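You operate a simulated robot arm through the tools that you are given. There is no shell and no other tool. Be economical: measure what you need, move in short steps, check, and stop when the job is done.

Carry out the task below with a simulated two-armed robot. There is one attempt and no reset: what you move stays moved.

Task
Reconnect the air to lanes 7 and 8 and start the weigher up.
Fine: push their plug in before you open the air valve; switch both lanes on; pull the stop button out, then press reset.

The check looks at the end state, three seconds after you hand in, the way a careful person would. Anything else that was tipped, shoved, dropped, spilled or broken makes it a failure.

Robot
Two 7-joint arms with two-finger parallel grippers on one trunk, on a base that drives. Base frame: it is fixed to the floor where the robot stands at the start and does not move with it; the origin is under the middle of the robot, x ahead of it, y to its left, z up. Readings come in m, rad, newtons and seconds.
The left shoulder is at the start at [0.05, 0.161, 1.123], the right one opposite. With the tool pointing down near the work surface each hand reaches from about 0.24 to 0.68 m from the robot's upright axis, wherever it stands, measured 20 degrees to its own side. Places, roughly: bucket air valve lever [0.7, -1.4, 0.9]; lane eight button [0.7, -1.1, 0.9]; lane eight latch [0.9, -1.2, 1.1]; lane eight switch [0.7, -1.1, 0.9]; lane seven and eight air plug [0.7, -0.1, 0.9]; lane seven button [0.7, -0.9, 0.9]; lane seven latch [0.9, -1, 1.1]; lane seven switch [0.7, -1, 0.9]; weigher check key [1, -1.7, 1.1]; weigher clear key [1, -1.7, 1.1]; weigher down key [1, -1.6, 1.2]; weigher drain key [1, -1.6, 1.2]; weigher dump key [0.9, -1.5, 1.1]; weigher feed key [0.9, -1.5, 1.1]; weigher next key [1, -1.6, 1.1]; weigher reset key [1, -1.7, 1.2]. Payload 3.43 kg a hand.
Tool frame (each hand has its own): the origin (TCP) lies between the finger pads and is the grasp point; the fingertips stand 0.03 m ahead of it; z points along the fingers, y is the line along which they close. Largest opening 0.094 m; finger width 0.028, thickness 0.01; the body of the gripper, 0.05 by 0.096 m, starts 0.055 m behind the TCP.
Orientation is that of the tool frame in the base frame, as a unit quaternion [w, x, y, z]. With the fingers straight down and closing along the base's y, the tool's x points along the base's -x, its y along +y and its z along -z.

Tools
- The arms move only by the tool servo_tool. It takes "left_motion", "right_motion" or both (then of equal length, played together; a hand with none holds still); each is a list that holds one entry, the list of rows, each a list of 7 numbers: the gripper command, from -1 (shut) to 1 (fully open), values between in proportion, then the shift along the tool's x, y, z in m, then the turn, a rotation vector about the tool's x, y, z in rad. In form: [[[fingers, tx, ty, tz, rx, ry, rz], ...]]. A call has 1 to 10 rows; each row is the pose to reach, as a shift and turn from the pose commanded when the call began, along the tool's axes at that moment. Rows are played at 5 a second. More than 0.05 m and 0.15 rad between two rows, or a gripper value outside its range, and nothing of the call is played. Where a pose cannot be reached the arm comes as near as it can. A force on the tool above 40 N (or 10 N above the force at the start of the call, whichever is more), or a blocked arm, ends the call early, and 0.2 s more pass. Each finger travels about 0.045 m/s and halts on what it meets, pressing with about 37 N; the grip force reading is that of the motor and also rises with nothing between the fingers. The clock runs only during rows and for 0.2 s after the last one: add rows that repeat a pose to give the fingers time. The reply holds the time, the measured pose of the TCP, the force on the tool along the base axes, the opening and the grip force, in the units named above and with some noise, with the torque about the TCP (base axes, N m) and any sound that the robot's microphone picked up, and new pictures: "views" is both (left out), scene, wrist or none (wrist: the cameras of the hands that moved).
- Cameras (640 x 400 px; columns grow to the right, rows downward): "scene" is now at [0.1327, -0.0114, 1.2666]; the picture's right is [-0.14, -0.99, 0.00], its down [-0.37, 0.05, -0.93] and it looks along [0.92, -0.13, -0.37] (base axes); focal length 292 px, centre (320, 200). "left" rides on the left gripper at [0.076, -0.014, -0.102] in its tool frame; the picture's right is [0.18, 0.98, 0.00], its down [-0.75, 0.14, -0.64] and it looks along [-0.63, 0.12, 0.77] (tool axes); focal length 243 px, centre (320, 200). "right" rides on the right gripper at [0.076, 0.014, -0.102] in its tool frame; the picture's right is [-0.18, 0.98, 0.00], its down [-0.75, -0.14, -0.64] and it looks along [-0.63, -0.12, 0.77] (tool axes); focal length 243 px, centre (320, 200). There is no depth. A picture from a camera that has moved, and an enlarged one, comes with that camera's place and axes in the base frame and with its lens.
- raise_lower(by): slides the trunk up (or, below 0, down) by that many m; the arms and the scene camera ride with it, the base frame stays. It gives what a move gives, with no picture.
- base_move(legs): drives the robot by 1 to 6 legs, each [ahead, left, turn to the left] in m, m and rad, along the robot's own axes; the way and the turn of a leg run together, so that a leg with both is an arc; at most 1.5 m and 3.142 rad a leg. The arms and the cameras ride along, it lands a little off, and it stops where it bumps. It gives what a move gives, and a new picture of the scene camera.
- aim_head(pan, tilt): turns the head with the scene camera to pan (to the left, within 1.396 rad either way) and tilt (down, from -0.506 to 1.204), counted from straight ahead of the robot. It gives what a move gives, and a new picture of the scene camera.
- inspect(camera, box): a new picture of the part [left, top, right, bottom] of that camera's present view, enlarged. It takes no simulated time.
- hand_in(): hands the job in; it is judged then, once.

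Go step by step. Nothing tells you exact positions but the pictures and the camera data: compare them with the known pose of the tool, close in by small moves and look again before you grip or let go. The budget is 120 turns and 260 pictures, counting those below and the enlarged ones. Unless the task says otherwise, let go and move clear before handing in, and close with one line.

The tools are called after ">>>" as a command line: name --argument value ..., lists and objects as JSON in quotes. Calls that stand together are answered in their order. servo_tool: Moves the arms, as the interface text tells. Its arguments: {"type":"object","properties":{"left_motion":{"type":"array"},"right_motion":{"type":"array"},"views":{"type":"string","enum":["both","scene","wrist","none"]}},"required":[]} The other tools are called the same way: raise_lower (by) slides the trunk up or down; base_move (legs) drives the base; aim_head (pan, tilt) turns the head that bears the scene camera; inspect (camera, box) takes an enlarged picture of a part of a camera's view; hand_in () hands the job in.

At the start:

```text
time: 0.0
left_ee_pos: [0.4005, 0.0855, 1.065]
left_tcp_rot: [0.001, 0.0, 1.0, 0.0]
left_contact_force: [-0.1, 0.3, 0.0]
left_moment: [0.01, -0.03, 0.04]
left_opening: 0.094
left_grip_force: 0.2
right_ee_pos: [0.3829, -0.2769, 1.09]
right_tcp_rot: [0.0, 0.0, 1.0, 0.0]
right_contact_force: [0.8, 0.9, -0.2]
right_moment: [0.0, 0.01, 0.01]
right_opening: 0.094
right_grip_force: 0.1
trunk travel left (down, up): [-0.15, 0.117]
robot x, y, heading: [0.0008, -0.0023, -0.005]
head pan, tilt: [-0.145, 0.384]
```

scene: 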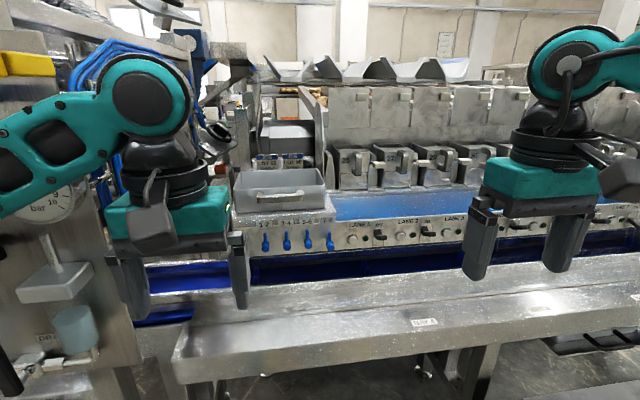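
right: 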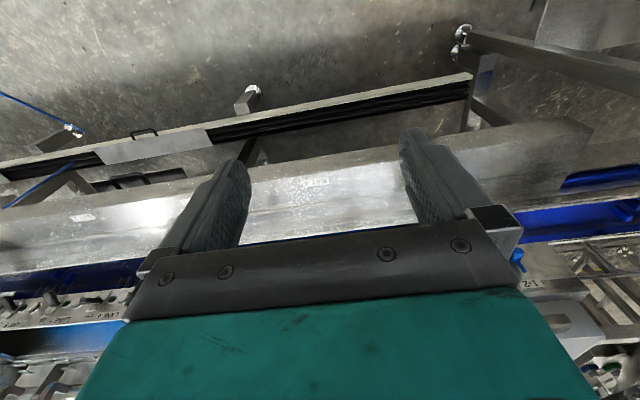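
left: 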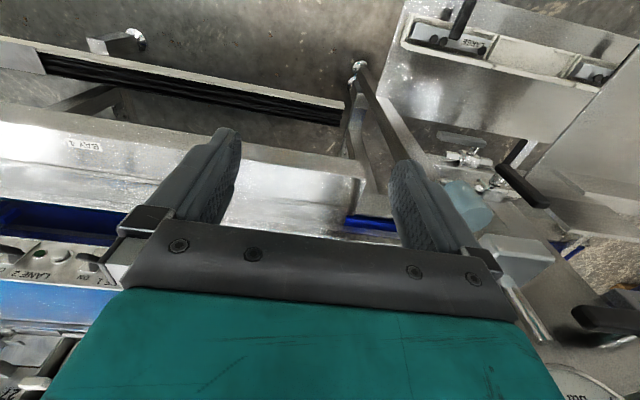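

I see a row of four blue air plugs beside lane 1's controls, under labels 1-2 to 7-8. I'll look closer at those and at the rest of the machine.

>>> inspect --camera "scene" --box '[230, 190, 390, 290]'

>>> aim_head --pan -0.9 --tilt 0.3

```text
4.00 times, centred on (310, 240) of scene
camera zoom: at [0.1327, -0.0114, 1.2666], right [-0.14, -0.99, 0.0], down [-0.37, 0.05, -0.93], along [0.92, -0.13, -0.37], focal length 1170 px, centre (360, 40)
```

zoom: 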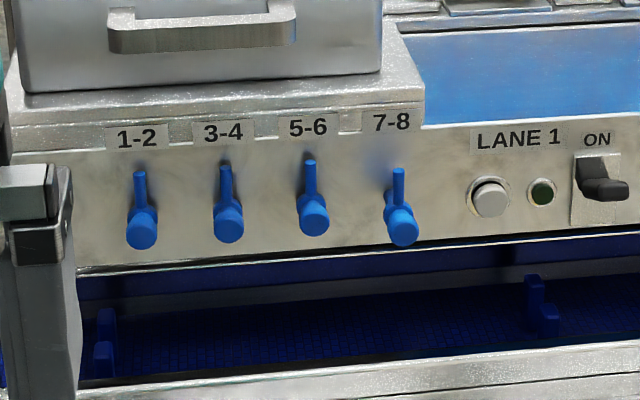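

```text
time: 1.1
left_ee_pos: [0.4015, 0.0864, 1.0659]
left_tcp_rot: [0.0, 0.0, 1.0, 0.001]
left_contact_force: [-0.2, 0.3, -0.1]
left_moment: [0.0, 0.02, -0.01]
left_opening: 0.0942
left_grip_force: 0.1
right_ee_pos: [0.3816, -0.2773, 1.0888]
right_tcp_rot: [0.0, 0.0, 1.0, 0.0]
right_contact_force: [-0.4, 0.6, -0.1]
right_moment: [0.01, -0.03, 0.0]
right_opening: 0.0939
right_grip_force: 0.0
trunk travel left (down, up): [-0.15, 0.117]
robot x, y, heading: [-0.0014, -0.0004, -0.001]
head pan, tilt: [-0.901, 0.3]
camera scene: at [0.0989, -0.0712, 1.2744], right [-0.78, -0.62, 0.0], down [-0.18, 0.23, -0.96], along [0.59, -0.75, -0.3], focal length 292 px, centre (320, 200)
```

scene: 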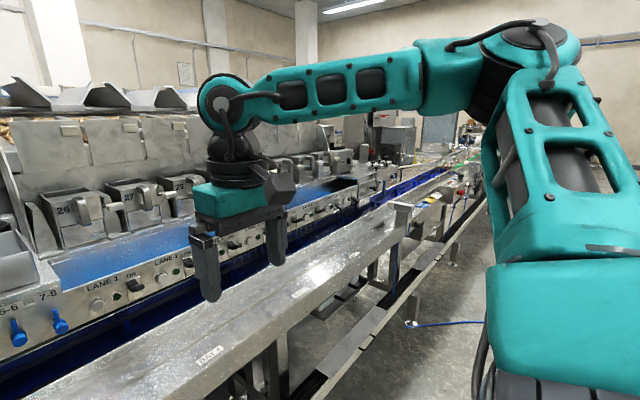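

The plug of 7-8 stands further out than its neighbours. I'll look down at the bench in front of the robot so I know how far I can move ahead.

>>> aim_head --pan -0.1 --tilt 0.9

>>> inspect --camera "scene" --box '[200, 0, 520, 200]'

```text
time: 2.2
left_ee_pos: [0.4007, 0.0861, 1.0652]
left_tcp_rot: [0.0, 0.0, 1.0, 0.0]
left_contact_force: [-0.3, -0.5, 0.3]
left_moment: [0.0, 0.01, -0.02]
left_opening: 0.0942
left_grip_force: 0.0
right_ee_pos: [0.3825, -0.2784, 1.0891]
right_tcp_rot: [0.0, 0.001, 1.0, 0.0]
right_contact_force: [0.4, -0.1, 0.0]
right_moment: [0.01, 0.01, -0.01]
right_opening: 0.0941
right_grip_force: 0.1
trunk travel left (down, up): [-0.15, 0.117]
robot x, y, heading: [-0.0012, 0.0025, 0.002]
head pan, tilt: [-0.099, 0.901]
camera scene: at [0.1159, -0.0057, 1.2222], right [-0.1, -0.99, 0.0], down [-0.78, 0.08, -0.62], along [0.62, -0.06, -0.78], focal length 292 px, centre (320, 200)
```

scene: 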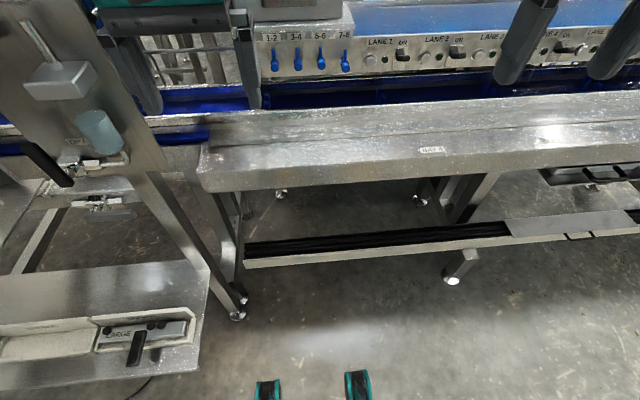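

```text
2.00 times, centred on (360, 100) of scene
camera zoom: at [0.1159, -0.0057, 1.2222], right [-0.1, -0.99, 0.0], down [-0.78, 0.08, -0.62], along [0.62, -0.06, -0.78], focal length 585 px, centre (240, 400)
```

zoom: 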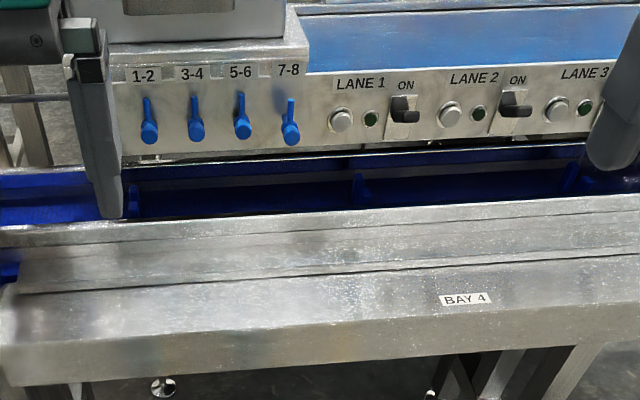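

The panel with the plugs is at about x 0.75, z 0.88; a bench lies in front of it. I drive ahead a little, then pitch the right tool forward with the fingers shut.

>>> base_move --legs '[[0.14, 0, 0]]'

>>> servo_tool --right_motion '[[[-1, 0, 0, 0, 0, -0.15, 0], [-1, 0, 0.02, 0, 0, -0.3, 0], [-1, 0, 0.04, 0, 0, -0.45, 0], [-1, 0, 0.06, 0, 0, -0.6, 0], [-1, 0, 0.08, 0, 0, -0.75, 0], [-1, 0, 0.1, 0, 0, -0.9, 0], [-1, 0, 0.12, 0.04, 0, -1.0, 0], [-1, 0, 0.14, 0.08, 0, -1.0, 0], [-1, 0, 0.155, 0.12, 0, -1.0, 0], [-1, 0, 0.155, 0.13, 0, -1.0, 0]]]'

```text
time: 3.4
left_ee_pos: [0.4671, 0.0887, 1.0634]
left_tcp_rot: [-0.006, -0.013, 1.0, 0.004]
left_contact_force: [1.0, -0.4, -0.1]
left_moment: [0.03, 0.01, 0.02]
left_opening: 0.0942
left_grip_force: 0.0
right_ee_pos: [0.454, -0.2806, 1.0935]
right_tcp_rot: [0.008, -0.008, 1.0, 0.003]
right_contact_force: [0.0, 0.7, -0.1]
right_moment: [0.0, 0.01, -0.02]
right_opening: 0.0941
right_grip_force: 0.0
trunk travel left (down, up): [-0.15, 0.117]
robot x, y, heading: [0.0785, -0.0089, 0.015]
head pan, tilt: [-0.099, 0.901]
stopped in leg 1: the robot was blocked; the commanded pose is now the measured one
camera scene: at [0.1816, -0.0134, 1.2247], right [-0.08, -1.0, -0.01], down [-0.77, 0.07, -0.63], along [0.63, -0.05, -0.77], focal length 292 px, centre (320, 200)
```

scene: 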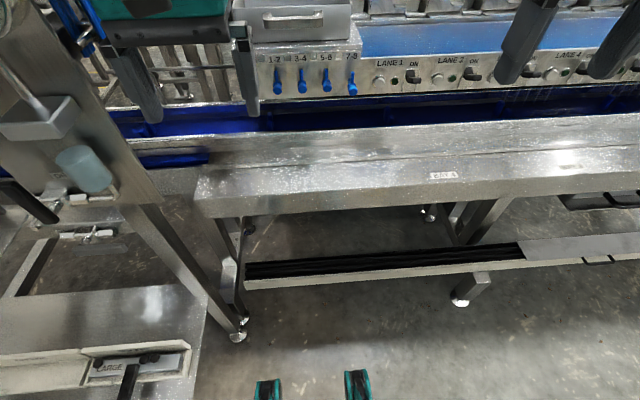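

```text
time: 5.6
left_ee_pos: [0.4662, 0.0883, 1.0645]
left_tcp_rot: [-0.003, -0.012, 1.0, 0.004]
left_contact_force: [-0.4, 0.0, 1.1]
left_moment: [0.01, 0.01, 0.01]
left_opening: 0.0938
left_grip_force: 0.2
right_ee_pos: [0.4759, -0.1269, 0.9769]
right_tcp_rot: [0.488, -0.006, 0.873, 0.007]
right_contact_force: [-0.2, 1.4, 0.5]
right_moment: [-0.02, 0.01, -0.01]
right_opening: 0.0
right_grip_force: 32.9
right hand out of reach, approached as far as the arm can: row 6, 7, 8, 9, 10
trunk travel left (down, up): [-0.15, 0.117]
robot x, y, heading: [0.0786, -0.0047, 0.017]
head pan, tilt: [-0.099, 0.901]
camera scene: at [0.18, -0.0117, 1.2241], right [-0.08, -1.0, -0.01], down [-0.77, 0.07, -0.64], along [0.63, -0.05, -0.77], focal length 292 px, centre (320, 200)
camera right: at [0.3476, -0.1161, 0.9648], right [0.08, 0.98, 0.16], down [-0.15, -0.15, 0.98], along [0.99, -0.1, 0.14], focal length 243 px, centre (320, 200)
```

scene: 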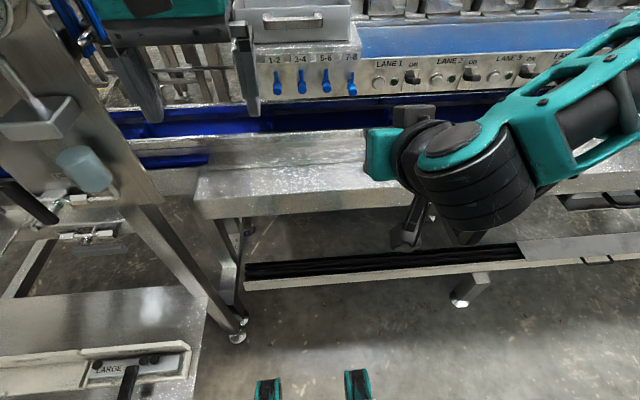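
right: 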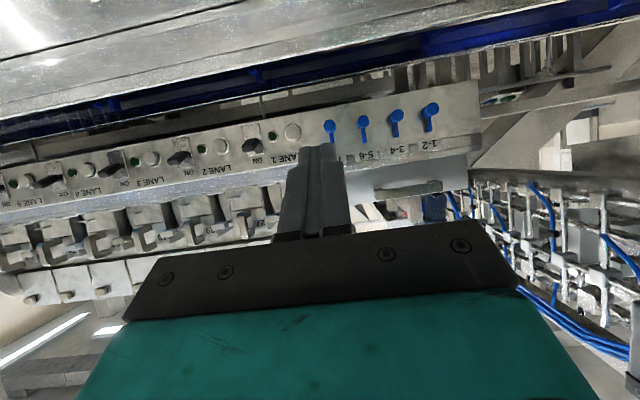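

Triangulating from both cameras, the knob end of plug 7-8 lies at about [0.736, -0.125, 0.908]. I bring the shut fingertips most of the way there.

>>> servo_tool --right_motion '[[[-1, -0.014, 0, 0.04, 0, 0, 0], [-1, -0.028, 0, 0.08, 0, 0, 0], [-1, -0.042, 0, 0.12, 0, 0, 0], [-1, -0.052, 0, 0.155, 0, 0, 0], [-1, -0.052, 0, 0.155, 0, 0, 0]]]'

>>> inspect --camera "right" --box '[240, 40, 400, 140]'

```text
time: 6.8
left_ee_pos: [0.4653, 0.0876, 1.0632]
left_tcp_rot: [-0.004, -0.012, 1.0, 0.002]
left_contact_force: [-0.5, 0.2, -0.1]
left_moment: [0.01, 0.02, 0.01]
left_opening: 0.0939
left_grip_force: 0.2
right_ee_pos: [0.6241, -0.1551, 0.9564]
right_tcp_rot: [0.488, -0.006, 0.873, 0.005]
right_contact_force: [0.0, -0.5, -0.2]
right_moment: [0.01, -0.02, 0.0]
right_opening: 0.0001
right_grip_force: 33.1
right hand out of reach, approached as far as the arm can: row 2, 3, 4, 5
trunk travel left (down, up): [-0.15, 0.117]
robot x, y, heading: [0.0809, -0.0063, 0.016]
head pan, tilt: [-0.099, 0.901]
camera scene: at [0.18, -0.0116, 1.2241], right [-0.08, -1.0, 0.0], down [-0.77, 0.07, -0.64], along [0.63, -0.05, -0.77], focal length 292 px, centre (320, 200)
camera right: at [0.4957, -0.1426, 0.9456], right [0.08, 0.98, 0.16], down [-0.15, -0.15, 0.98], along [0.99, -0.1, 0.14], focal length 243 px, centre (320, 200)
```

scene: 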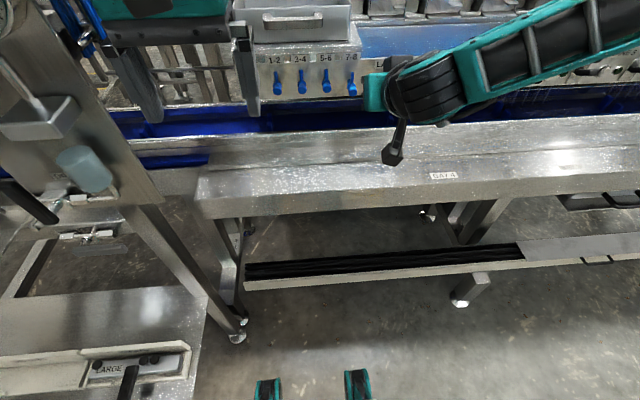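
right: 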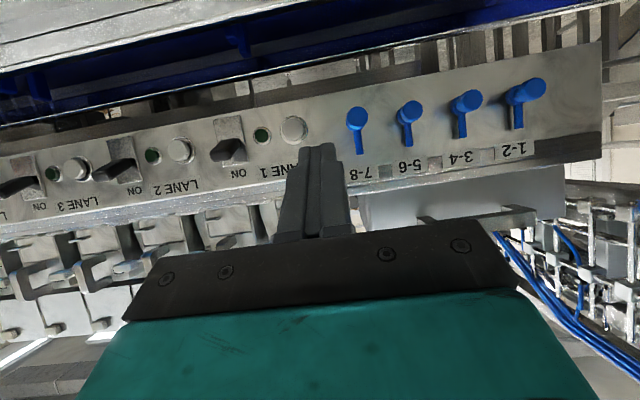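

```text
4.00 times, centred on (320, 90) of right
camera zoom: at [0.4957, -0.1426, 0.9456], right [0.08, 0.98, 0.16], down [-0.15, -0.15, 0.98], along [0.99, -0.1, 0.14], focal length 970 px, centre (320, 640)
```

zoom: 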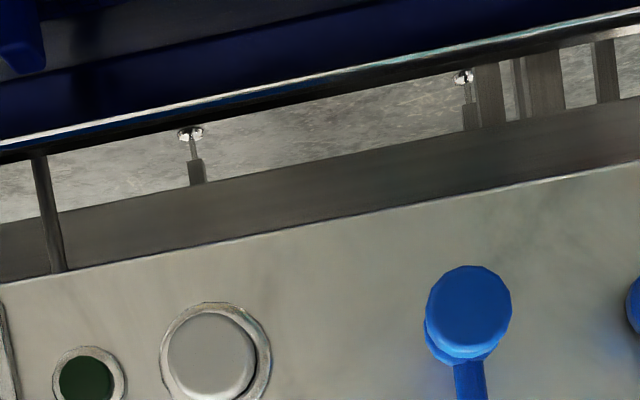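

The right arm runs out of reach here and the base was blocked, probably by the frame at the left. I back off, drive to the right and come ahead again so that the left arm has the plug in front of it.

>>> base_move --legs '[[-0.08, 0, 0], [0, -0.3, -0.016], [0.15, 0, 0]]'

```text
time: 11.6
left_ee_pos: [0.5523, -0.2104, 1.0556]
left_tcp_rot: [-0.014, -0.003, 1.0, 0.002]
left_contact_force: [0.9, 0.8, -0.6]
left_moment: [0.02, 0.03, -0.02]
left_opening: 0.094
left_grip_force: 0.0
right_ee_pos: [0.7036, -0.4556, 0.9487]
right_tcp_rot: [0.479, 0.001, 0.878, 0.0]
right_contact_force: [0.0, -0.3, -0.1]
right_moment: [-0.01, 0.0, 0.0]
right_opening: 0.0
right_grip_force: 33.0
trunk travel left (down, up): [-0.15, 0.117]
robot x, y, heading: [0.1539, -0.2998, -0.003]
head pan, tilt: [-0.099, 0.901]
camera scene: at [0.2685, -0.3045, 1.222], right [-0.1, -0.99, 0.0], down [-0.78, 0.08, -0.62], along [0.62, -0.06, -0.78], focal length 292 px, centre (320, 200)
```

scene: 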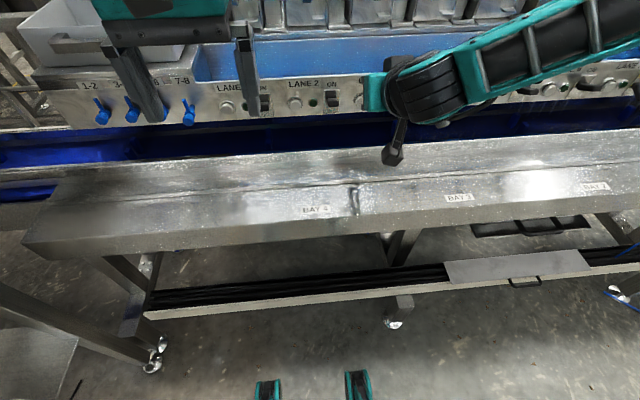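

The base now stands at 0.154, -0.300. I pitch the left tool forward with shut fingers to a point just short of the plug, and pull the right hand back from the panel.

>>> servo_tool --left_motion '[[[-1, 0, 0, 0, 0, -0.14, 0], [-1, 0, 0.01, 0.02, 0, -0.28, 0], [-1, 0, 0.02, 0.04, 0, -0.42, 0], [-1, -0.01, 0.04, 0.06, 0, -0.56, 0], [-1, -0.02, 0.05, 0.08, 0, -0.7, 0], [-1, -0.03, 0.07, 0.1, 0, -0.84, 0], [-1, -0.05, 0.085, 0.12, 0, -0.96, 0], [-1, -0.07, 0.085, 0.13, 0, -1.05, 0], [-1, -0.07, 0.085, 0.13, 0, -1.05, 0]]]' --right_motion '[[[-1, 0.01, 0, -0.02, 0, 0, 0], [-1, 0.02, 0, -0.03, 0, 0, 0], [-1, 0.03, 0, -0.05, 0, 0, 0], [-1, 0.04, 0, -0.07, 0, 0, 0], [-1, 0.05, 0, -0.08, 0, 0, 0], [-1, 0.06, 0, -0.1, 0, 0, 0], [-1, 0.06, 0, -0.1, 0, 0, 0], [-1, 0.06, 0, -0.1, 0, 0, 0], [-1, 0.06, 0, -0.1, 0, 0, 0]]]'

>>> inspect --camera "left" --box '[200, 30, 440, 180]'

>>> inspect --camera "scene" --box '[70, 40, 310, 190]'

```text
time: 13.6
left_ee_pos: [0.6185, -0.1257, 0.9243]
left_tcp_rot: [0.49, -0.001, 0.872, 0.003]
left_contact_force: [-0.7, -0.3, -0.3]
left_moment: [0.0, 0.0, 0.01]
left_opening: 0.0
left_grip_force: 33.0
right_ee_pos: [0.587, -0.4527, 0.9527]
right_tcp_rot: [0.479, 0.0, 0.878, 0.0]
right_contact_force: [-0.6, -0.3, -0.2]
right_moment: [0.04, -0.01, -0.02]
right_opening: 0.0002
right_grip_force: 32.8
trunk travel left (down, up): [-0.15, 0.117]
robot x, y, heading: [0.1501, -0.2976, -0.004]
head pan, tilt: [-0.099, 0.901]
camera scene: at [0.2679, -0.3045, 1.2221], right [-0.1, -0.99, 0.0], down [-0.78, 0.08, -0.62], along [0.62, -0.06, -0.78], focal length 292 px, centre (320, 200)
camera right: at [0.4591, -0.4395, 0.9423], right [0.1, 0.98, 0.16], down [-0.13, -0.14, 0.98], along [0.99, -0.12, 0.12], focal length 243 px, centre (320, 200)
camera left: at [0.4924, -0.141, 0.9107], right [-0.1, 0.98, -0.15], down [-0.16, 0.14, 0.98], along [0.98, 0.12, 0.14], focal length 243 px, centre (320, 200)
```

scene: 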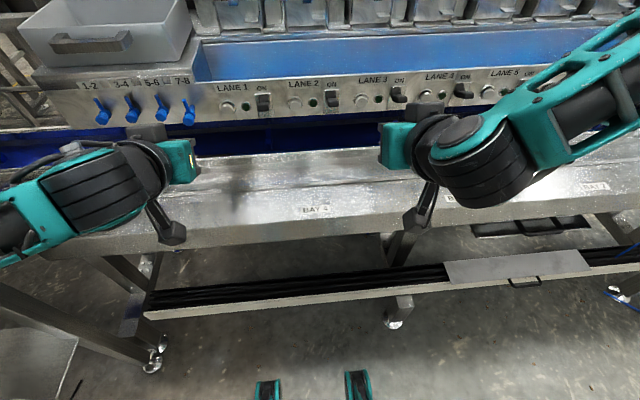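
right: 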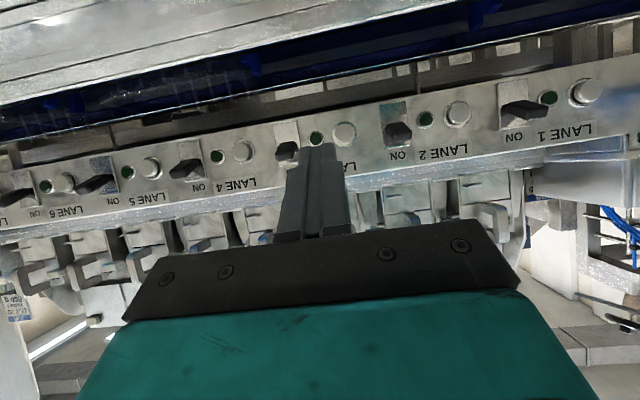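
left: 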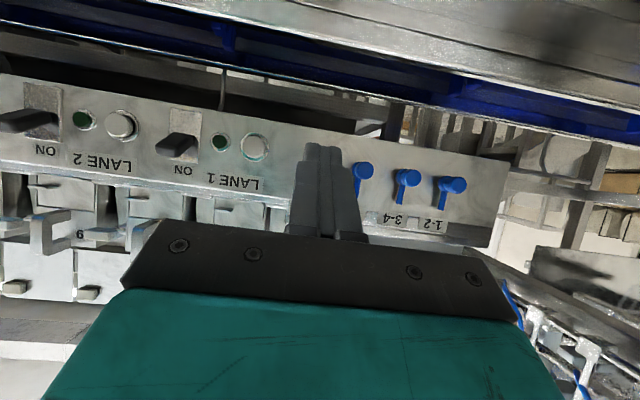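

```text
2.67 times, centred on (320, 105) of left
camera zoom: at [0.4924, -0.141, 0.9107], right [-0.1, 0.98, -0.15], down [-0.16, 0.14, 0.98], along [0.98, 0.12, 0.14], focal length 647 px, centre (320, 453)
```

zoom: 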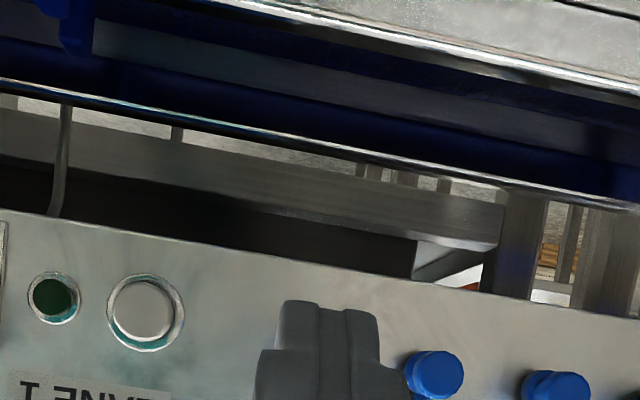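

```text
2.67 times, centred on (190, 115) of scene
camera zoom: at [0.2679, -0.3045, 1.2221], right [-0.1, -0.99, 0.0], down [-0.78, 0.08, -0.62], along [0.62, -0.06, -0.78], focal length 780 px, centre (667, 427)
```

zoom: 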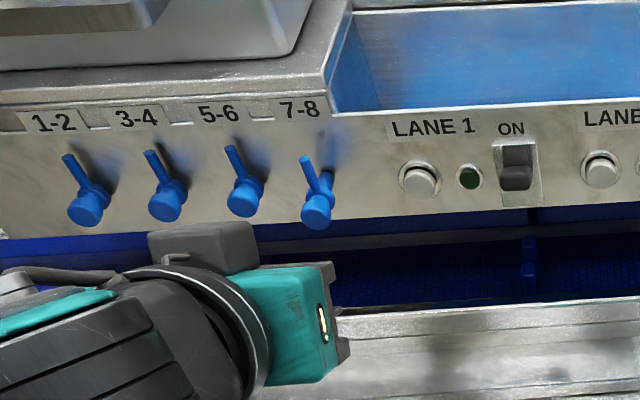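

The fingertips sit level with the plug at y -0.125, z 0.908, about 7 cm short of it. I advance along +x in small steps.

>>> servo_tool --left_motion '[[[-1, -0.0156, 0.002, 0.0256, 0, 0, 0], [-1, -0.026, 0.002, 0.0427, 0, 0, 0], [-1, -0.0312, 0.002, 0.0512, 0, 0, 0], [-1, -0.0364, 0.002, 0.0598, 0, 0, 0], [-1, -0.039, 0.002, 0.064, 0, 0, 0], [-1, -0.0416, 0.002, 0.0683, 0, 0, 0]]]'

>>> inspect --camera "scene" --box '[70, 40, 310, 190]'

```text
time: 15.0
left_ee_pos: [0.6951, -0.1222, 0.925]
left_tcp_rot: [0.489, 0.0, 0.872, 0.001]
left_contact_force: [-21.9, -0.1, 3.3]
left_moment: [-0.05, 0.03, 0.05]
left_opening: 0.0002
left_grip_force: 33.0
right_ee_pos: [0.5852, -0.4535, 0.9521]
right_tcp_rot: [0.481, 0.001, 0.877, 0.0]
right_contact_force: [-0.6, -0.1, 0.0]
right_moment: [0.0, 0.0, 0.02]
right_opening: 0.0
right_grip_force: 32.9
trunk travel left (down, up): [-0.15, 0.117]
robot x, y, heading: [0.1533, -0.2982, -0.004]
head pan, tilt: [-0.099, 0.901]
camera scene: at [0.2651, -0.3044, 1.2225], right [-0.1, -0.99, 0.0], down [-0.78, 0.08, -0.62], along [0.62, -0.06, -0.78], focal length 292 px, centre (320, 200)
camera left: at [0.5689, -0.1372, 0.912], right [-0.1, 0.98, -0.15], down [-0.16, 0.14, 0.98], along [0.98, 0.12, 0.14], focal length 243 px, centre (320, 200)
```

scene: 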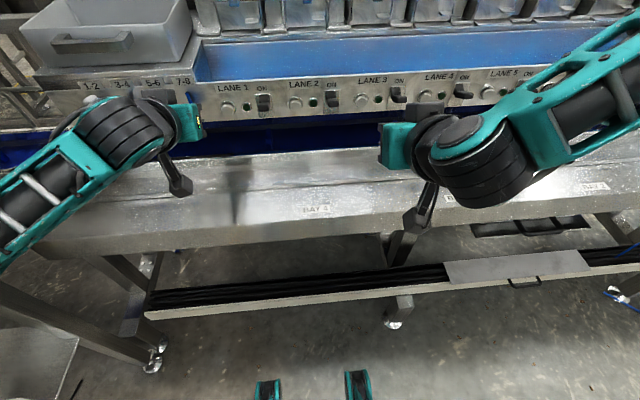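
left: 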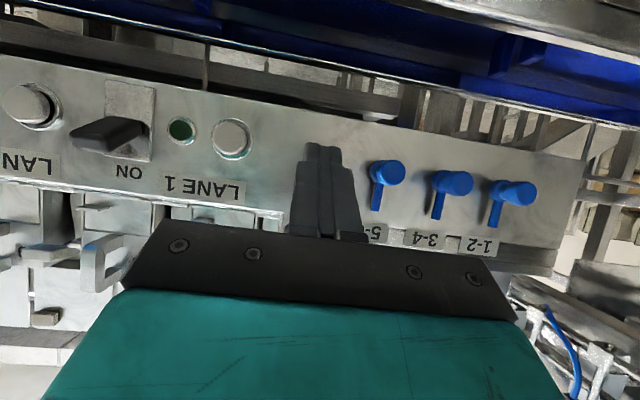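

```text
2.67 times, centred on (190, 115) of scene
camera zoom: at [0.2651, -0.3044, 1.2225], right [-0.1, -0.99, 0.0], down [-0.78, 0.08, -0.62], along [0.62, -0.06, -0.78], focal length 780 px, centre (667, 427)
```

zoom: 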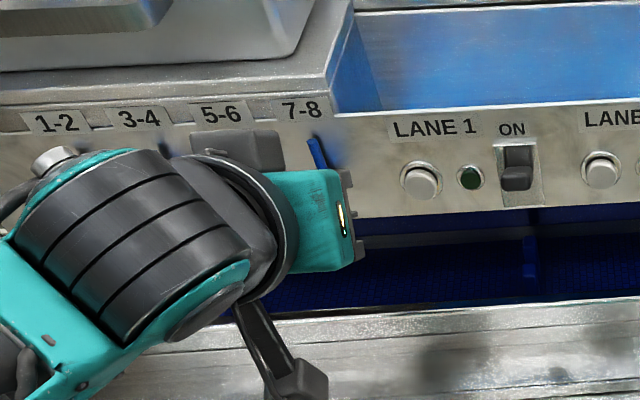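

Contact at tip x of about 0.72 with 22 N. I keep pushing.

>>> servo_tool --left_motion '[[[-1, -0.0042, 0, 0.0068, 0, 0, 0], [-1, -0.0083, 0, 0.0137, 0, 0, 0], [-1, -0.0125, 0, 0.0205, 0, 0, 0], [-1, -0.0166, 0, 0.0273, 0, 0, 0], [-1, -0.0208, 0, 0.0342, 0, 0, 0]]]' --views "wrist"

```text
time: 15.4
left_ee_pos: [0.6946, -0.1224, 0.9262]
left_tcp_rot: [0.489, 0.0, 0.873, 0.001]
left_contact_force: [-128.8, 20.1, 41.5]
left_moment: [-0.05, 0.32, 0.18]
left_opening: 0.0
left_grip_force: 32.6
right_ee_pos: [0.5819, -0.4523, 0.9535]
right_tcp_rot: [0.482, -0.001, 0.876, 0.0]
right_contact_force: [0.7, -0.5, -0.8]
right_moment: [0.02, 0.0, 0.06]
right_opening: 0.0
right_grip_force: 32.9
trunk travel left (down, up): [-0.15, 0.117]
robot x, y, heading: [0.1485, -0.2998, -0.002]
head pan, tilt: [-0.099, 0.901]
stopped in row 1 (left hand): the force on the tool passed its limit at 44 N (the readings are from after the stop); the commanded pose is now the measured one
camera left: at [0.5684, -0.1372, 0.9133], right [-0.1, 0.98, -0.16], down [-0.15, 0.14, 0.98], along [0.98, 0.12, 0.14], focal length 243 px, centre (320, 200)
```

left: 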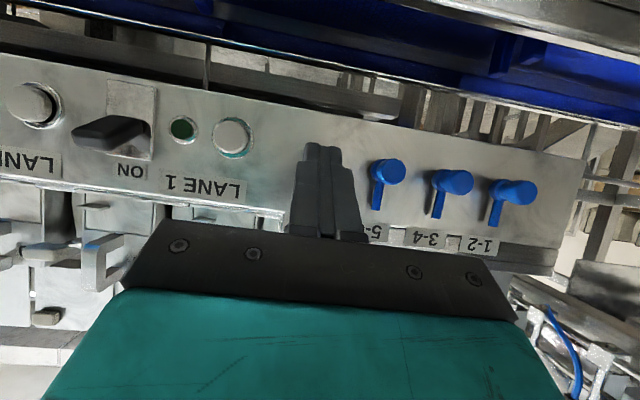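

The force rose hard with no motion, so the plug may already be seated. I back away and look.

>>> servo_tool --left_motion '[[[-1, 0.0156, 0, -0.0256, 0, 0, 0], [-1, 0.0364, 0, -0.0598, 0, 0, 0], [-1, 0.055, 0.0, -0.088, 0, 0, 0], [-1, 0.09, 0.0, -0.1, 0, 0, 0], [-1, 0.12, 0.0, -0.1, 0, 0, 0]]]' --views "wrist"

>>> inspect --camera "scene" --box '[70, 40, 310, 190]'

```text
time: 16.6
left_ee_pos: [0.553, -0.1219, 0.875]
left_tcp_rot: [0.488, -0.001, 0.873, 0.002]
left_contact_force: [0.5, 0.0, -0.1]
left_moment: [0.02, 0.01, -0.02]
left_opening: 0.0001
left_grip_force: 33.2
right_ee_pos: [0.586, -0.454, 0.9508]
right_tcp_rot: [0.48, 0.0, 0.877, 0.001]
right_contact_force: [0.3, -0.7, -0.2]
right_moment: [0.02, 0.0, -0.02]
right_opening: 0.0
right_grip_force: 32.6
trunk travel left (down, up): [-0.15, 0.117]
robot x, y, heading: [0.1528, -0.2991, -0.003]
head pan, tilt: [-0.099, 0.901]
camera left: at [0.4273, -0.1369, 0.8622], right [-0.1, 0.98, -0.15], down [-0.15, 0.14, 0.98], along [0.98, 0.12, 0.14], focal length 243 px, centre (320, 200)
```

left: 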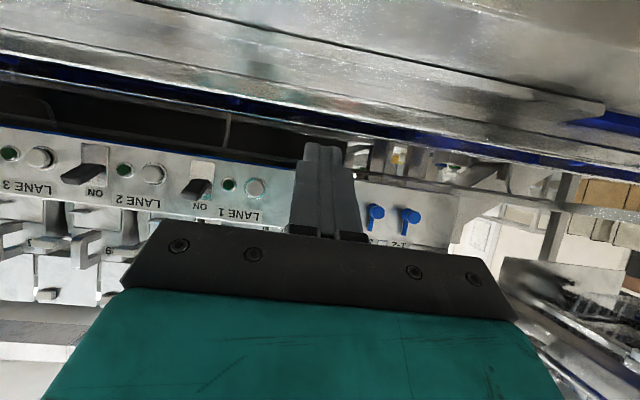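

```text
2.67 times, centred on (190, 115) of scene
camera zoom: at [0.2674, -0.3044, 1.2222], right [-0.1, -0.99, 0.0], down [-0.78, 0.08, -0.62], along [0.62, -0.06, -0.78], focal length 780 px, centre (667, 427)
```

zoom: 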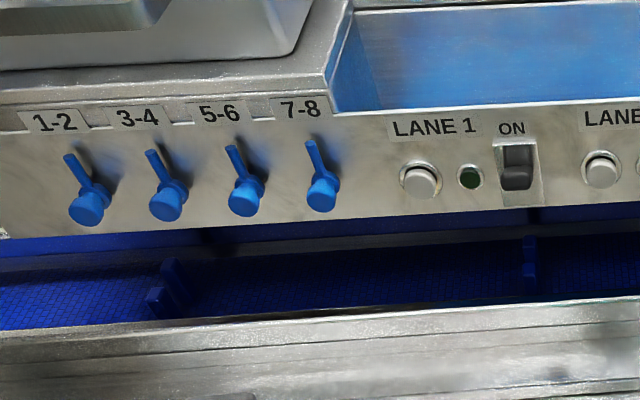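

Plug 7-8 now lines up with its neighbours, seated. Next I back off a little and drive to the right towards lanes 7/8, looking ahead there.

>>> base_move --legs '[[-0.15, 0, 0], [0, -0.6, 0]]'

>>> aim_head --pan -0.5 --tilt 0.35

```text
time: 23.3
left_ee_pos: [0.4024, -0.7215, 0.8741]
left_tcp_rot: [0.487, -0.002, 0.873, 0.003]
left_contact_force: [0.6, 0.1, 1.0]
left_moment: [-0.01, 0.0, 0.02]
left_opening: 0.0
left_grip_force: 32.9
right_ee_pos: [0.4366, -1.0524, 0.9525]
right_tcp_rot: [0.479, 0.0, 0.878, 0.001]
right_contact_force: [0.4, -0.3, 0.3]
right_moment: [0.0, -0.02, 0.02]
right_opening: 0.0
right_grip_force: 32.9
trunk travel left (down, up): [-0.15, 0.117]
robot x, y, heading: [0.0016, -0.8989, 0.006]
head pan, tilt: [-0.099, 0.901]
camera scene: at [0.1165, -0.9044, 1.2221], right [-0.1, -1.0, 0.0], down [-0.78, 0.08, -0.62], along [0.62, -0.06, -0.78], focal length 292 px, centre (320, 200)
```

scene: 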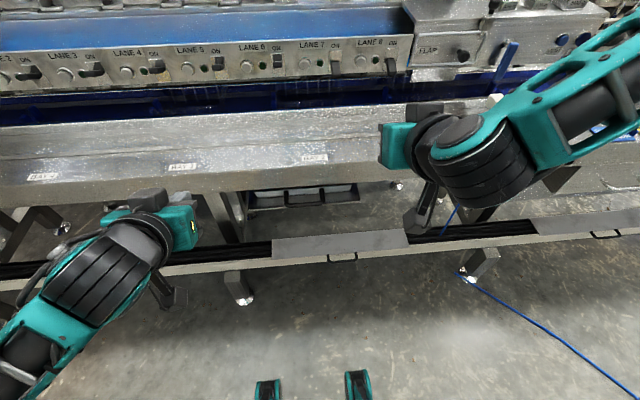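

```text
time: 24.3
left_ee_pos: [0.4022, -0.7218, 0.8743]
left_tcp_rot: [0.487, -0.002, 0.873, 0.003]
left_contact_force: [-0.1, 0.4, 0.2]
left_moment: [0.02, -0.01, -0.04]
left_opening: 0.0002
left_grip_force: 33.2
right_ee_pos: [0.4353, -1.0526, 0.9508]
right_tcp_rot: [0.48, -0.001, 0.877, 0.001]
right_contact_force: [0.4, 0.2, 0.5]
right_moment: [0.01, -0.02, 0.0]
right_opening: 0.0
right_grip_force: 33.1
trunk travel left (down, up): [-0.15, 0.117]
robot x, y, heading: [-0.003, -0.9011, -0.0]
head pan, tilt: [-0.499, 0.351]
camera scene: at [0.1232, -0.9414, 1.2696], right [-0.48, -0.88, 0.0], down [-0.3, 0.16, -0.94], along [0.83, -0.45, -0.34], focal length 292 px, centre (320, 200)
```

scene: 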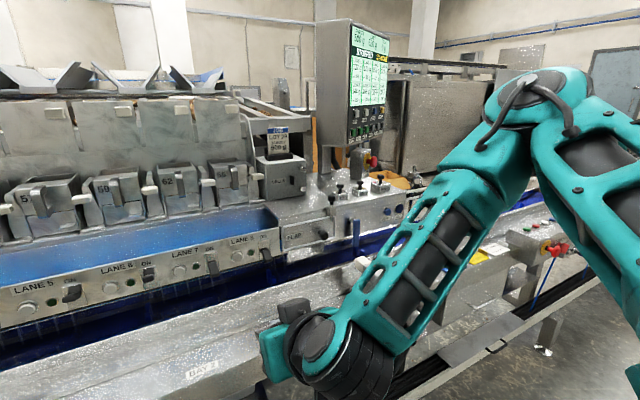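

>>> inspect --camera "scene" --box '[80, 200, 304, 340]'

>>> inspect --camera "scene" --box '[220, 130, 444, 270]'

>>> inspect --camera "scene" --box '[310, 10, 438, 170]'

>>> inspect --camera "scene" --box '[460, 170, 620, 270]'

```text
2.86 times, centred on (192, 270) of scene
camera zoom: at [0.1232, -0.9414, 1.2696], right [-0.48, -0.88, 0.0], down [-0.3, 0.16, -0.94], along [0.83, -0.45, -0.34], focal length 835 px, centre (686, 0)
```

zoom: 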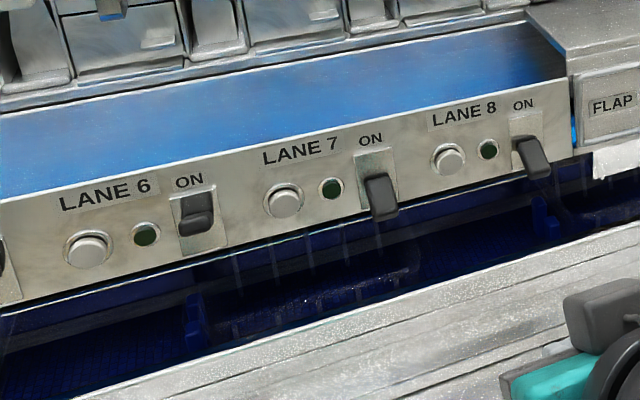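

```text
2.86 times, centred on (332, 200) of scene
camera zoom: at [0.1232, -0.9414, 1.2696], right [-0.48, -0.88, 0.0], down [-0.3, 0.16, -0.94], along [0.83, -0.45, -0.34], focal length 835 px, centre (286, 200)
```

zoom: 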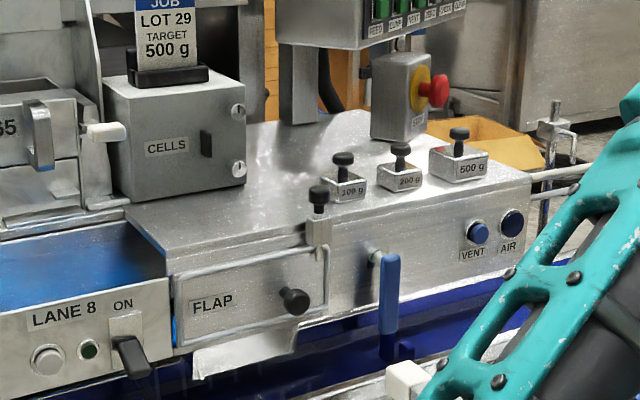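

```text
2.50 times, centred on (374, 90) of scene
camera zoom: at [0.1232, -0.9414, 1.2696], right [-0.48, -0.88, 0.0], down [-0.3, 0.16, -0.94], along [0.83, -0.45, -0.34], focal length 731 px, centre (185, 475)
```

zoom: 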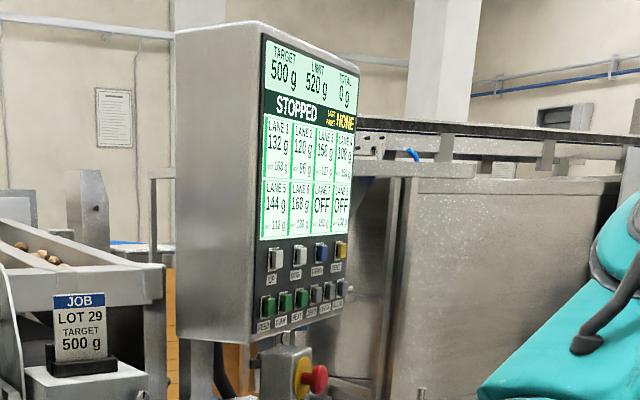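

```text
4.00 times, centred on (540, 220) of scene
camera zoom: at [0.1232, -0.9414, 1.2696], right [-0.48, -0.88, 0.0], down [-0.3, 0.16, -0.94], along [0.83, -0.45, -0.34], focal length 1170 px, centre (-560, 120)
```

zoom: 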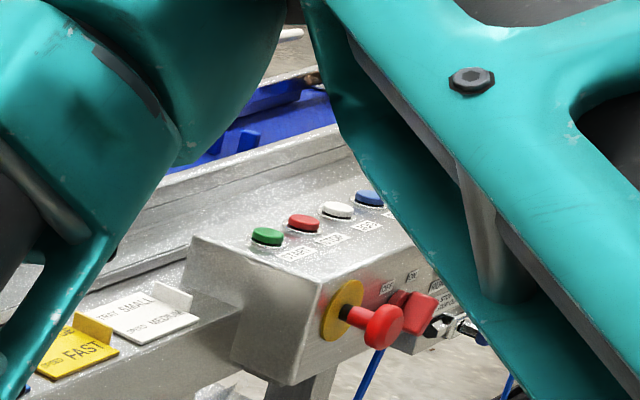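

The weigher screen shows lanes 7 and 8 OFF and STOPPED; the valve lever (blue) hangs down, the weigher's stop is the red mushroom under the screen. Valve first: I shift right and look straight at it, the right hand kept back.

>>> base_move --legs '[[0, -0.32, 0], [0.12, 0, 0]]'

>>> aim_head --pan -0.1 --tilt 0.5

>>> inspect --camera "right" --box '[160, 0, 480, 200]'

```text
time: 28.5
left_ee_pos: [0.5227, -1.0449, 0.874]
left_tcp_rot: [0.487, 0.001, 0.873, 0.001]
left_contact_force: [0.4, 0.7, 0.5]
left_moment: [0.02, -0.01, -0.03]
left_opening: 0.0001
left_grip_force: 32.7
right_ee_pos: [0.5556, -1.3755, 0.951]
right_tcp_rot: [0.479, 0.001, 0.878, 0.0]
right_contact_force: [0.2, -0.3, -0.9]
right_moment: [-0.02, 0.02, 0.0]
right_opening: 0.0001
right_grip_force: 32.4
trunk travel left (down, up): [-0.15, 0.117]
robot x, y, heading: [0.1234, -1.2182, -0.003]
head pan, tilt: [-0.499, 0.351]
camera scene: at [0.2429, -1.2632, 1.2696], right [-0.48, -0.88, 0.0], down [-0.3, 0.17, -0.94], along [0.82, -0.45, -0.34], focal length 292 px, centre (320, 200)
```

scene: 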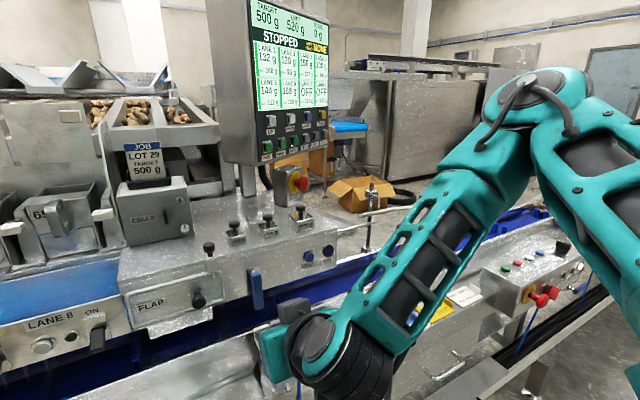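

```text
time: 29.4
left_ee_pos: [0.5225, -1.0443, 0.8754]
left_tcp_rot: [0.487, 0.0, 0.874, 0.001]
left_contact_force: [0.5, 0.1, 0.1]
left_moment: [0.02, 0.01, 0.01]
left_opening: 0.0001
left_grip_force: 33.1
right_ee_pos: [0.5541, -1.3762, 0.9509]
right_tcp_rot: [0.48, 0.002, 0.877, 0.0]
right_contact_force: [-1.0, 1.0, 0.0]
right_moment: [-0.02, 0.01, -0.01]
right_opening: 0.0
right_grip_force: 33.1
trunk travel left (down, up): [-0.15, 0.117]
robot x, y, heading: [0.1185, -1.2199, -0.006]
head pan, tilt: [-0.099, 0.499]
camera scene: at [0.2514, -1.2277, 1.256], right [-0.1, -0.99, 0.0], down [-0.48, 0.05, -0.88], along [0.87, -0.09, -0.48], focal length 292 px, centre (320, 200)
```

scene: 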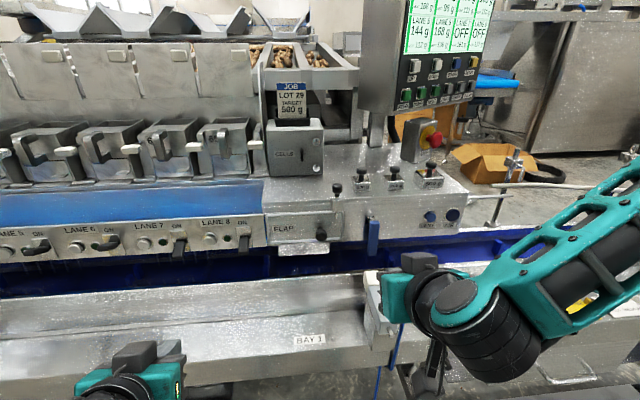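

```text
2.00 times, centred on (320, 100) of right
camera zoom: at [0.4268, -1.3615, 0.9422], right [0.1, 0.98, 0.16], down [-0.13, -0.14, 0.98], along [0.99, -0.12, 0.12], focal length 485 px, centre (320, 400)
```

zoom: 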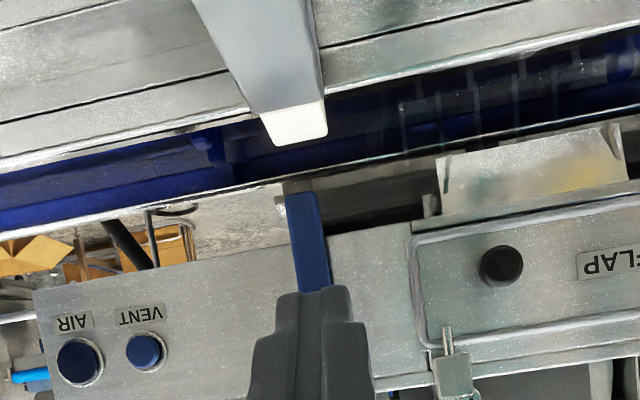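

>>> inspect --camera "scene" --box '[200, 160, 480, 335]'

```text
2.29 times, centred on (340, 248) of scene
camera zoom: at [0.2514, -1.2277, 1.256], right [-0.1, -0.99, 0.0], down [-0.48, 0.05, -0.88], along [0.87, -0.09, -0.48], focal length 668 px, centre (274, 91)
```

zoom: 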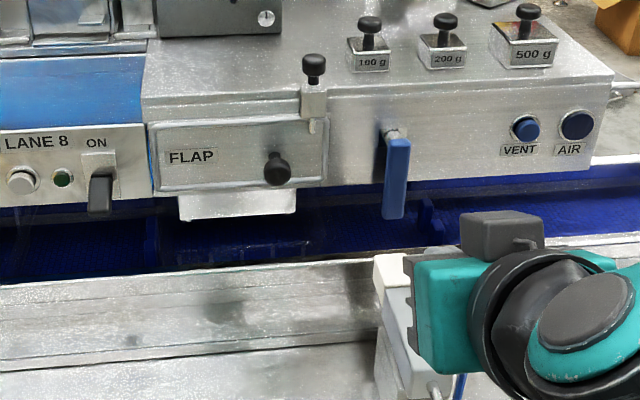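

The valve lever hangs from a pivot near [0.72, -1.38, 0.95] down to z of about 0.86; to its left is the flap knob, so it probably swings to the right. I bring the shut fingertips to the lever's left side.

>>> servo_tool --right_motion '[[[-1, 0.0, 0.03, 0.03, 0, 0, 0], [-1, -0.005, 0.03, 0.065, 0, 0, 0], [-1, -0.015, 0.03, 0.1, 0, 0, 0], [-1, -0.025, 0.03, 0.125, 0, 0, 0], [-1, -0.033, 0.03, 0.139, 0, 0, 0], [-1, -0.033, 0.03, 0.139, 0, 0, 0]]]'

>>> inspect --camera "scene" --box '[240, 160, 480, 310]'

>>> inspect --camera "right" --box '[160, 40, 480, 240]'

```text
time: 30.8
left_ee_pos: [0.5232, -1.0451, 0.8742]
left_tcp_rot: [0.487, 0.001, 0.873, 0.001]
left_contact_force: [0.5, 1.2, 0.1]
left_moment: [0.03, 0.03, -0.03]
left_opening: 0.0002
left_grip_force: 32.9
right_ee_pos: [0.6681, -1.3856, 0.9364]
right_tcp_rot: [0.48, 0.001, 0.877, 0.0]
right_contact_force: [-0.5, -0.3, 0.9]
right_moment: [-0.04, 0.01, 0.01]
right_opening: 0.0
right_grip_force: 33.1
right hand out of reach, approached as far as the arm can: row 1, 2, 3, 4, 5, 6
trunk travel left (down, up): [-0.15, 0.117]
robot x, y, heading: [0.1196, -1.2156, -0.002]
head pan, tilt: [-0.099, 0.499]
camera scene: at [0.2513, -1.2276, 1.256], right [-0.1, -0.99, 0.0], down [-0.48, 0.05, -0.88], along [0.87, -0.09, -0.48], focal length 292 px, centre (320, 200)
camera right: at [0.541, -1.3711, 0.9271], right [0.1, 0.98, 0.16], down [-0.13, -0.14, 0.98], along [0.99, -0.12, 0.12], focal length 243 px, centre (320, 200)
```

scene: 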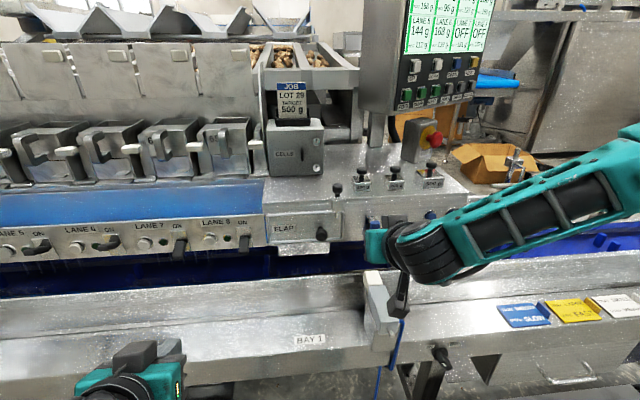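
right: 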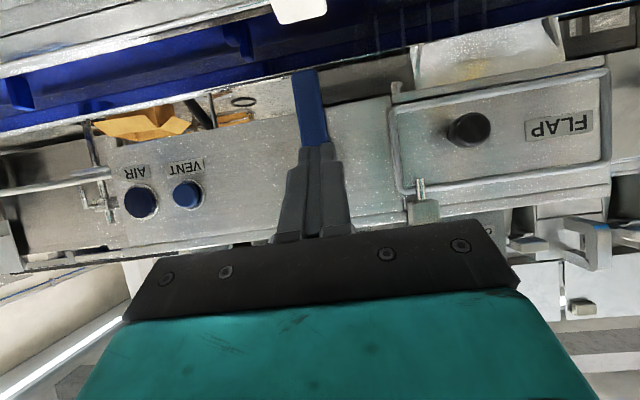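

```text
2.67 times, centred on (360, 235) of scene
camera zoom: at [0.2513, -1.2276, 1.256], right [-0.1, -0.99, 0.0], down [-0.48, 0.05, -0.88], along [0.87, -0.09, -0.48], focal length 780 px, centre (213, 107)
```

zoom: 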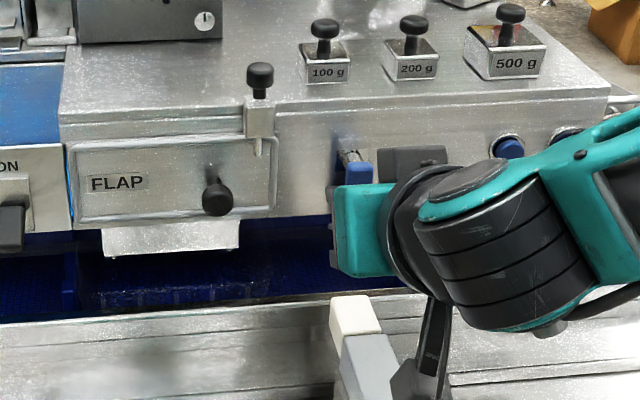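

```text
2.00 times, centred on (320, 140) of right
camera zoom: at [0.541, -1.3711, 0.9271], right [0.1, 0.98, 0.16], down [-0.13, -0.14, 0.98], along [0.99, -0.12, 0.12], focal length 485 px, centre (320, 320)
```

zoom: 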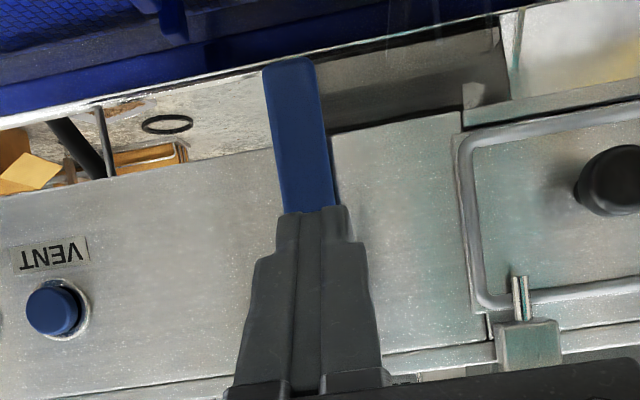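

The right arm cannot come far enough left from here. I pull the hand back and shift the base a bit left and ahead.

>>> servo_tool --right_motion '[[[-1, 0.015, 0, -0.03, 0, 0, 0], [-1, 0.035, 0, -0.06, 0, 0, 0], [-1, 0.055, 0, -0.085, 0, 0, 0]]]' --views "none"

>>> base_move --legs '[[0, 0.07, 0], [0.03, 0, 0]]'

```text
time: 31.6
left_ee_pos: [0.5228, -1.0448, 0.8743]
left_tcp_rot: [0.487, 0.001, 0.874, 0.001]
left_contact_force: [0.1, -0.2, -0.4]
left_moment: [-0.01, 0.04, 0.0]
left_opening: 0.0001
left_grip_force: 32.9
right_ee_pos: [0.5664, -1.3835, 0.9358]
right_tcp_rot: [0.48, 0.002, 0.877, 0.0]
right_contact_force: [-0.1, 0.6, 0.2]
right_moment: [0.01, 0.0, -0.01]
right_opening: 0.0003
right_grip_force: 32.8
trunk travel left (down, up): [-0.15, 0.117]
robot x, y, heading: [0.1178, -1.2183, -0.006]
head pan, tilt: [-0.099, 0.499]
```

```text
time: 33.3
left_ee_pos: [0.5529, -0.9753, 0.8749]
left_tcp_rot: [0.487, 0.0, 0.873, 0.001]
left_contact_force: [-0.1, -0.5, 0.9]
left_moment: [-0.02, 0.01, -0.03]
left_opening: 0.0
left_grip_force: 33.2
right_ee_pos: [0.5974, -1.3143, 0.9358]
right_tcp_rot: [0.479, 0.001, 0.878, 0.001]
right_contact_force: [0.6, 0.0, 0.3]
right_moment: [0.03, 0.0, -0.01]
right_opening: 0.0
right_grip_force: 33.0
trunk travel left (down, up): [-0.15, 0.117]
robot x, y, heading: [0.1512, -1.1503, -0.006]
head pan, tilt: [-0.099, 0.499]
camera scene: at [0.2821, -1.1582, 1.2559], right [-0.1, -0.99, 0.0], down [-0.48, 0.05, -0.88], along [0.87, -0.09, -0.48], focal length 292 px, centre (320, 200)
```

scene: 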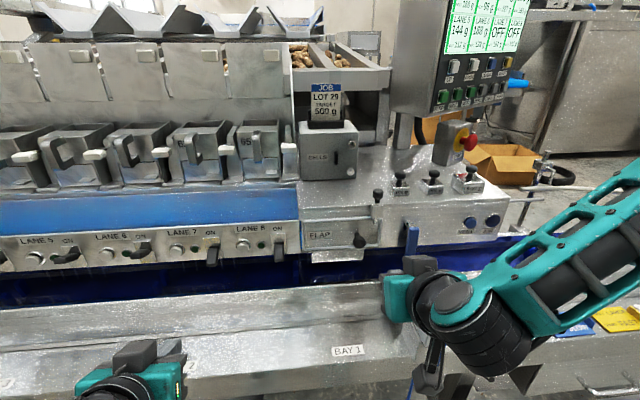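

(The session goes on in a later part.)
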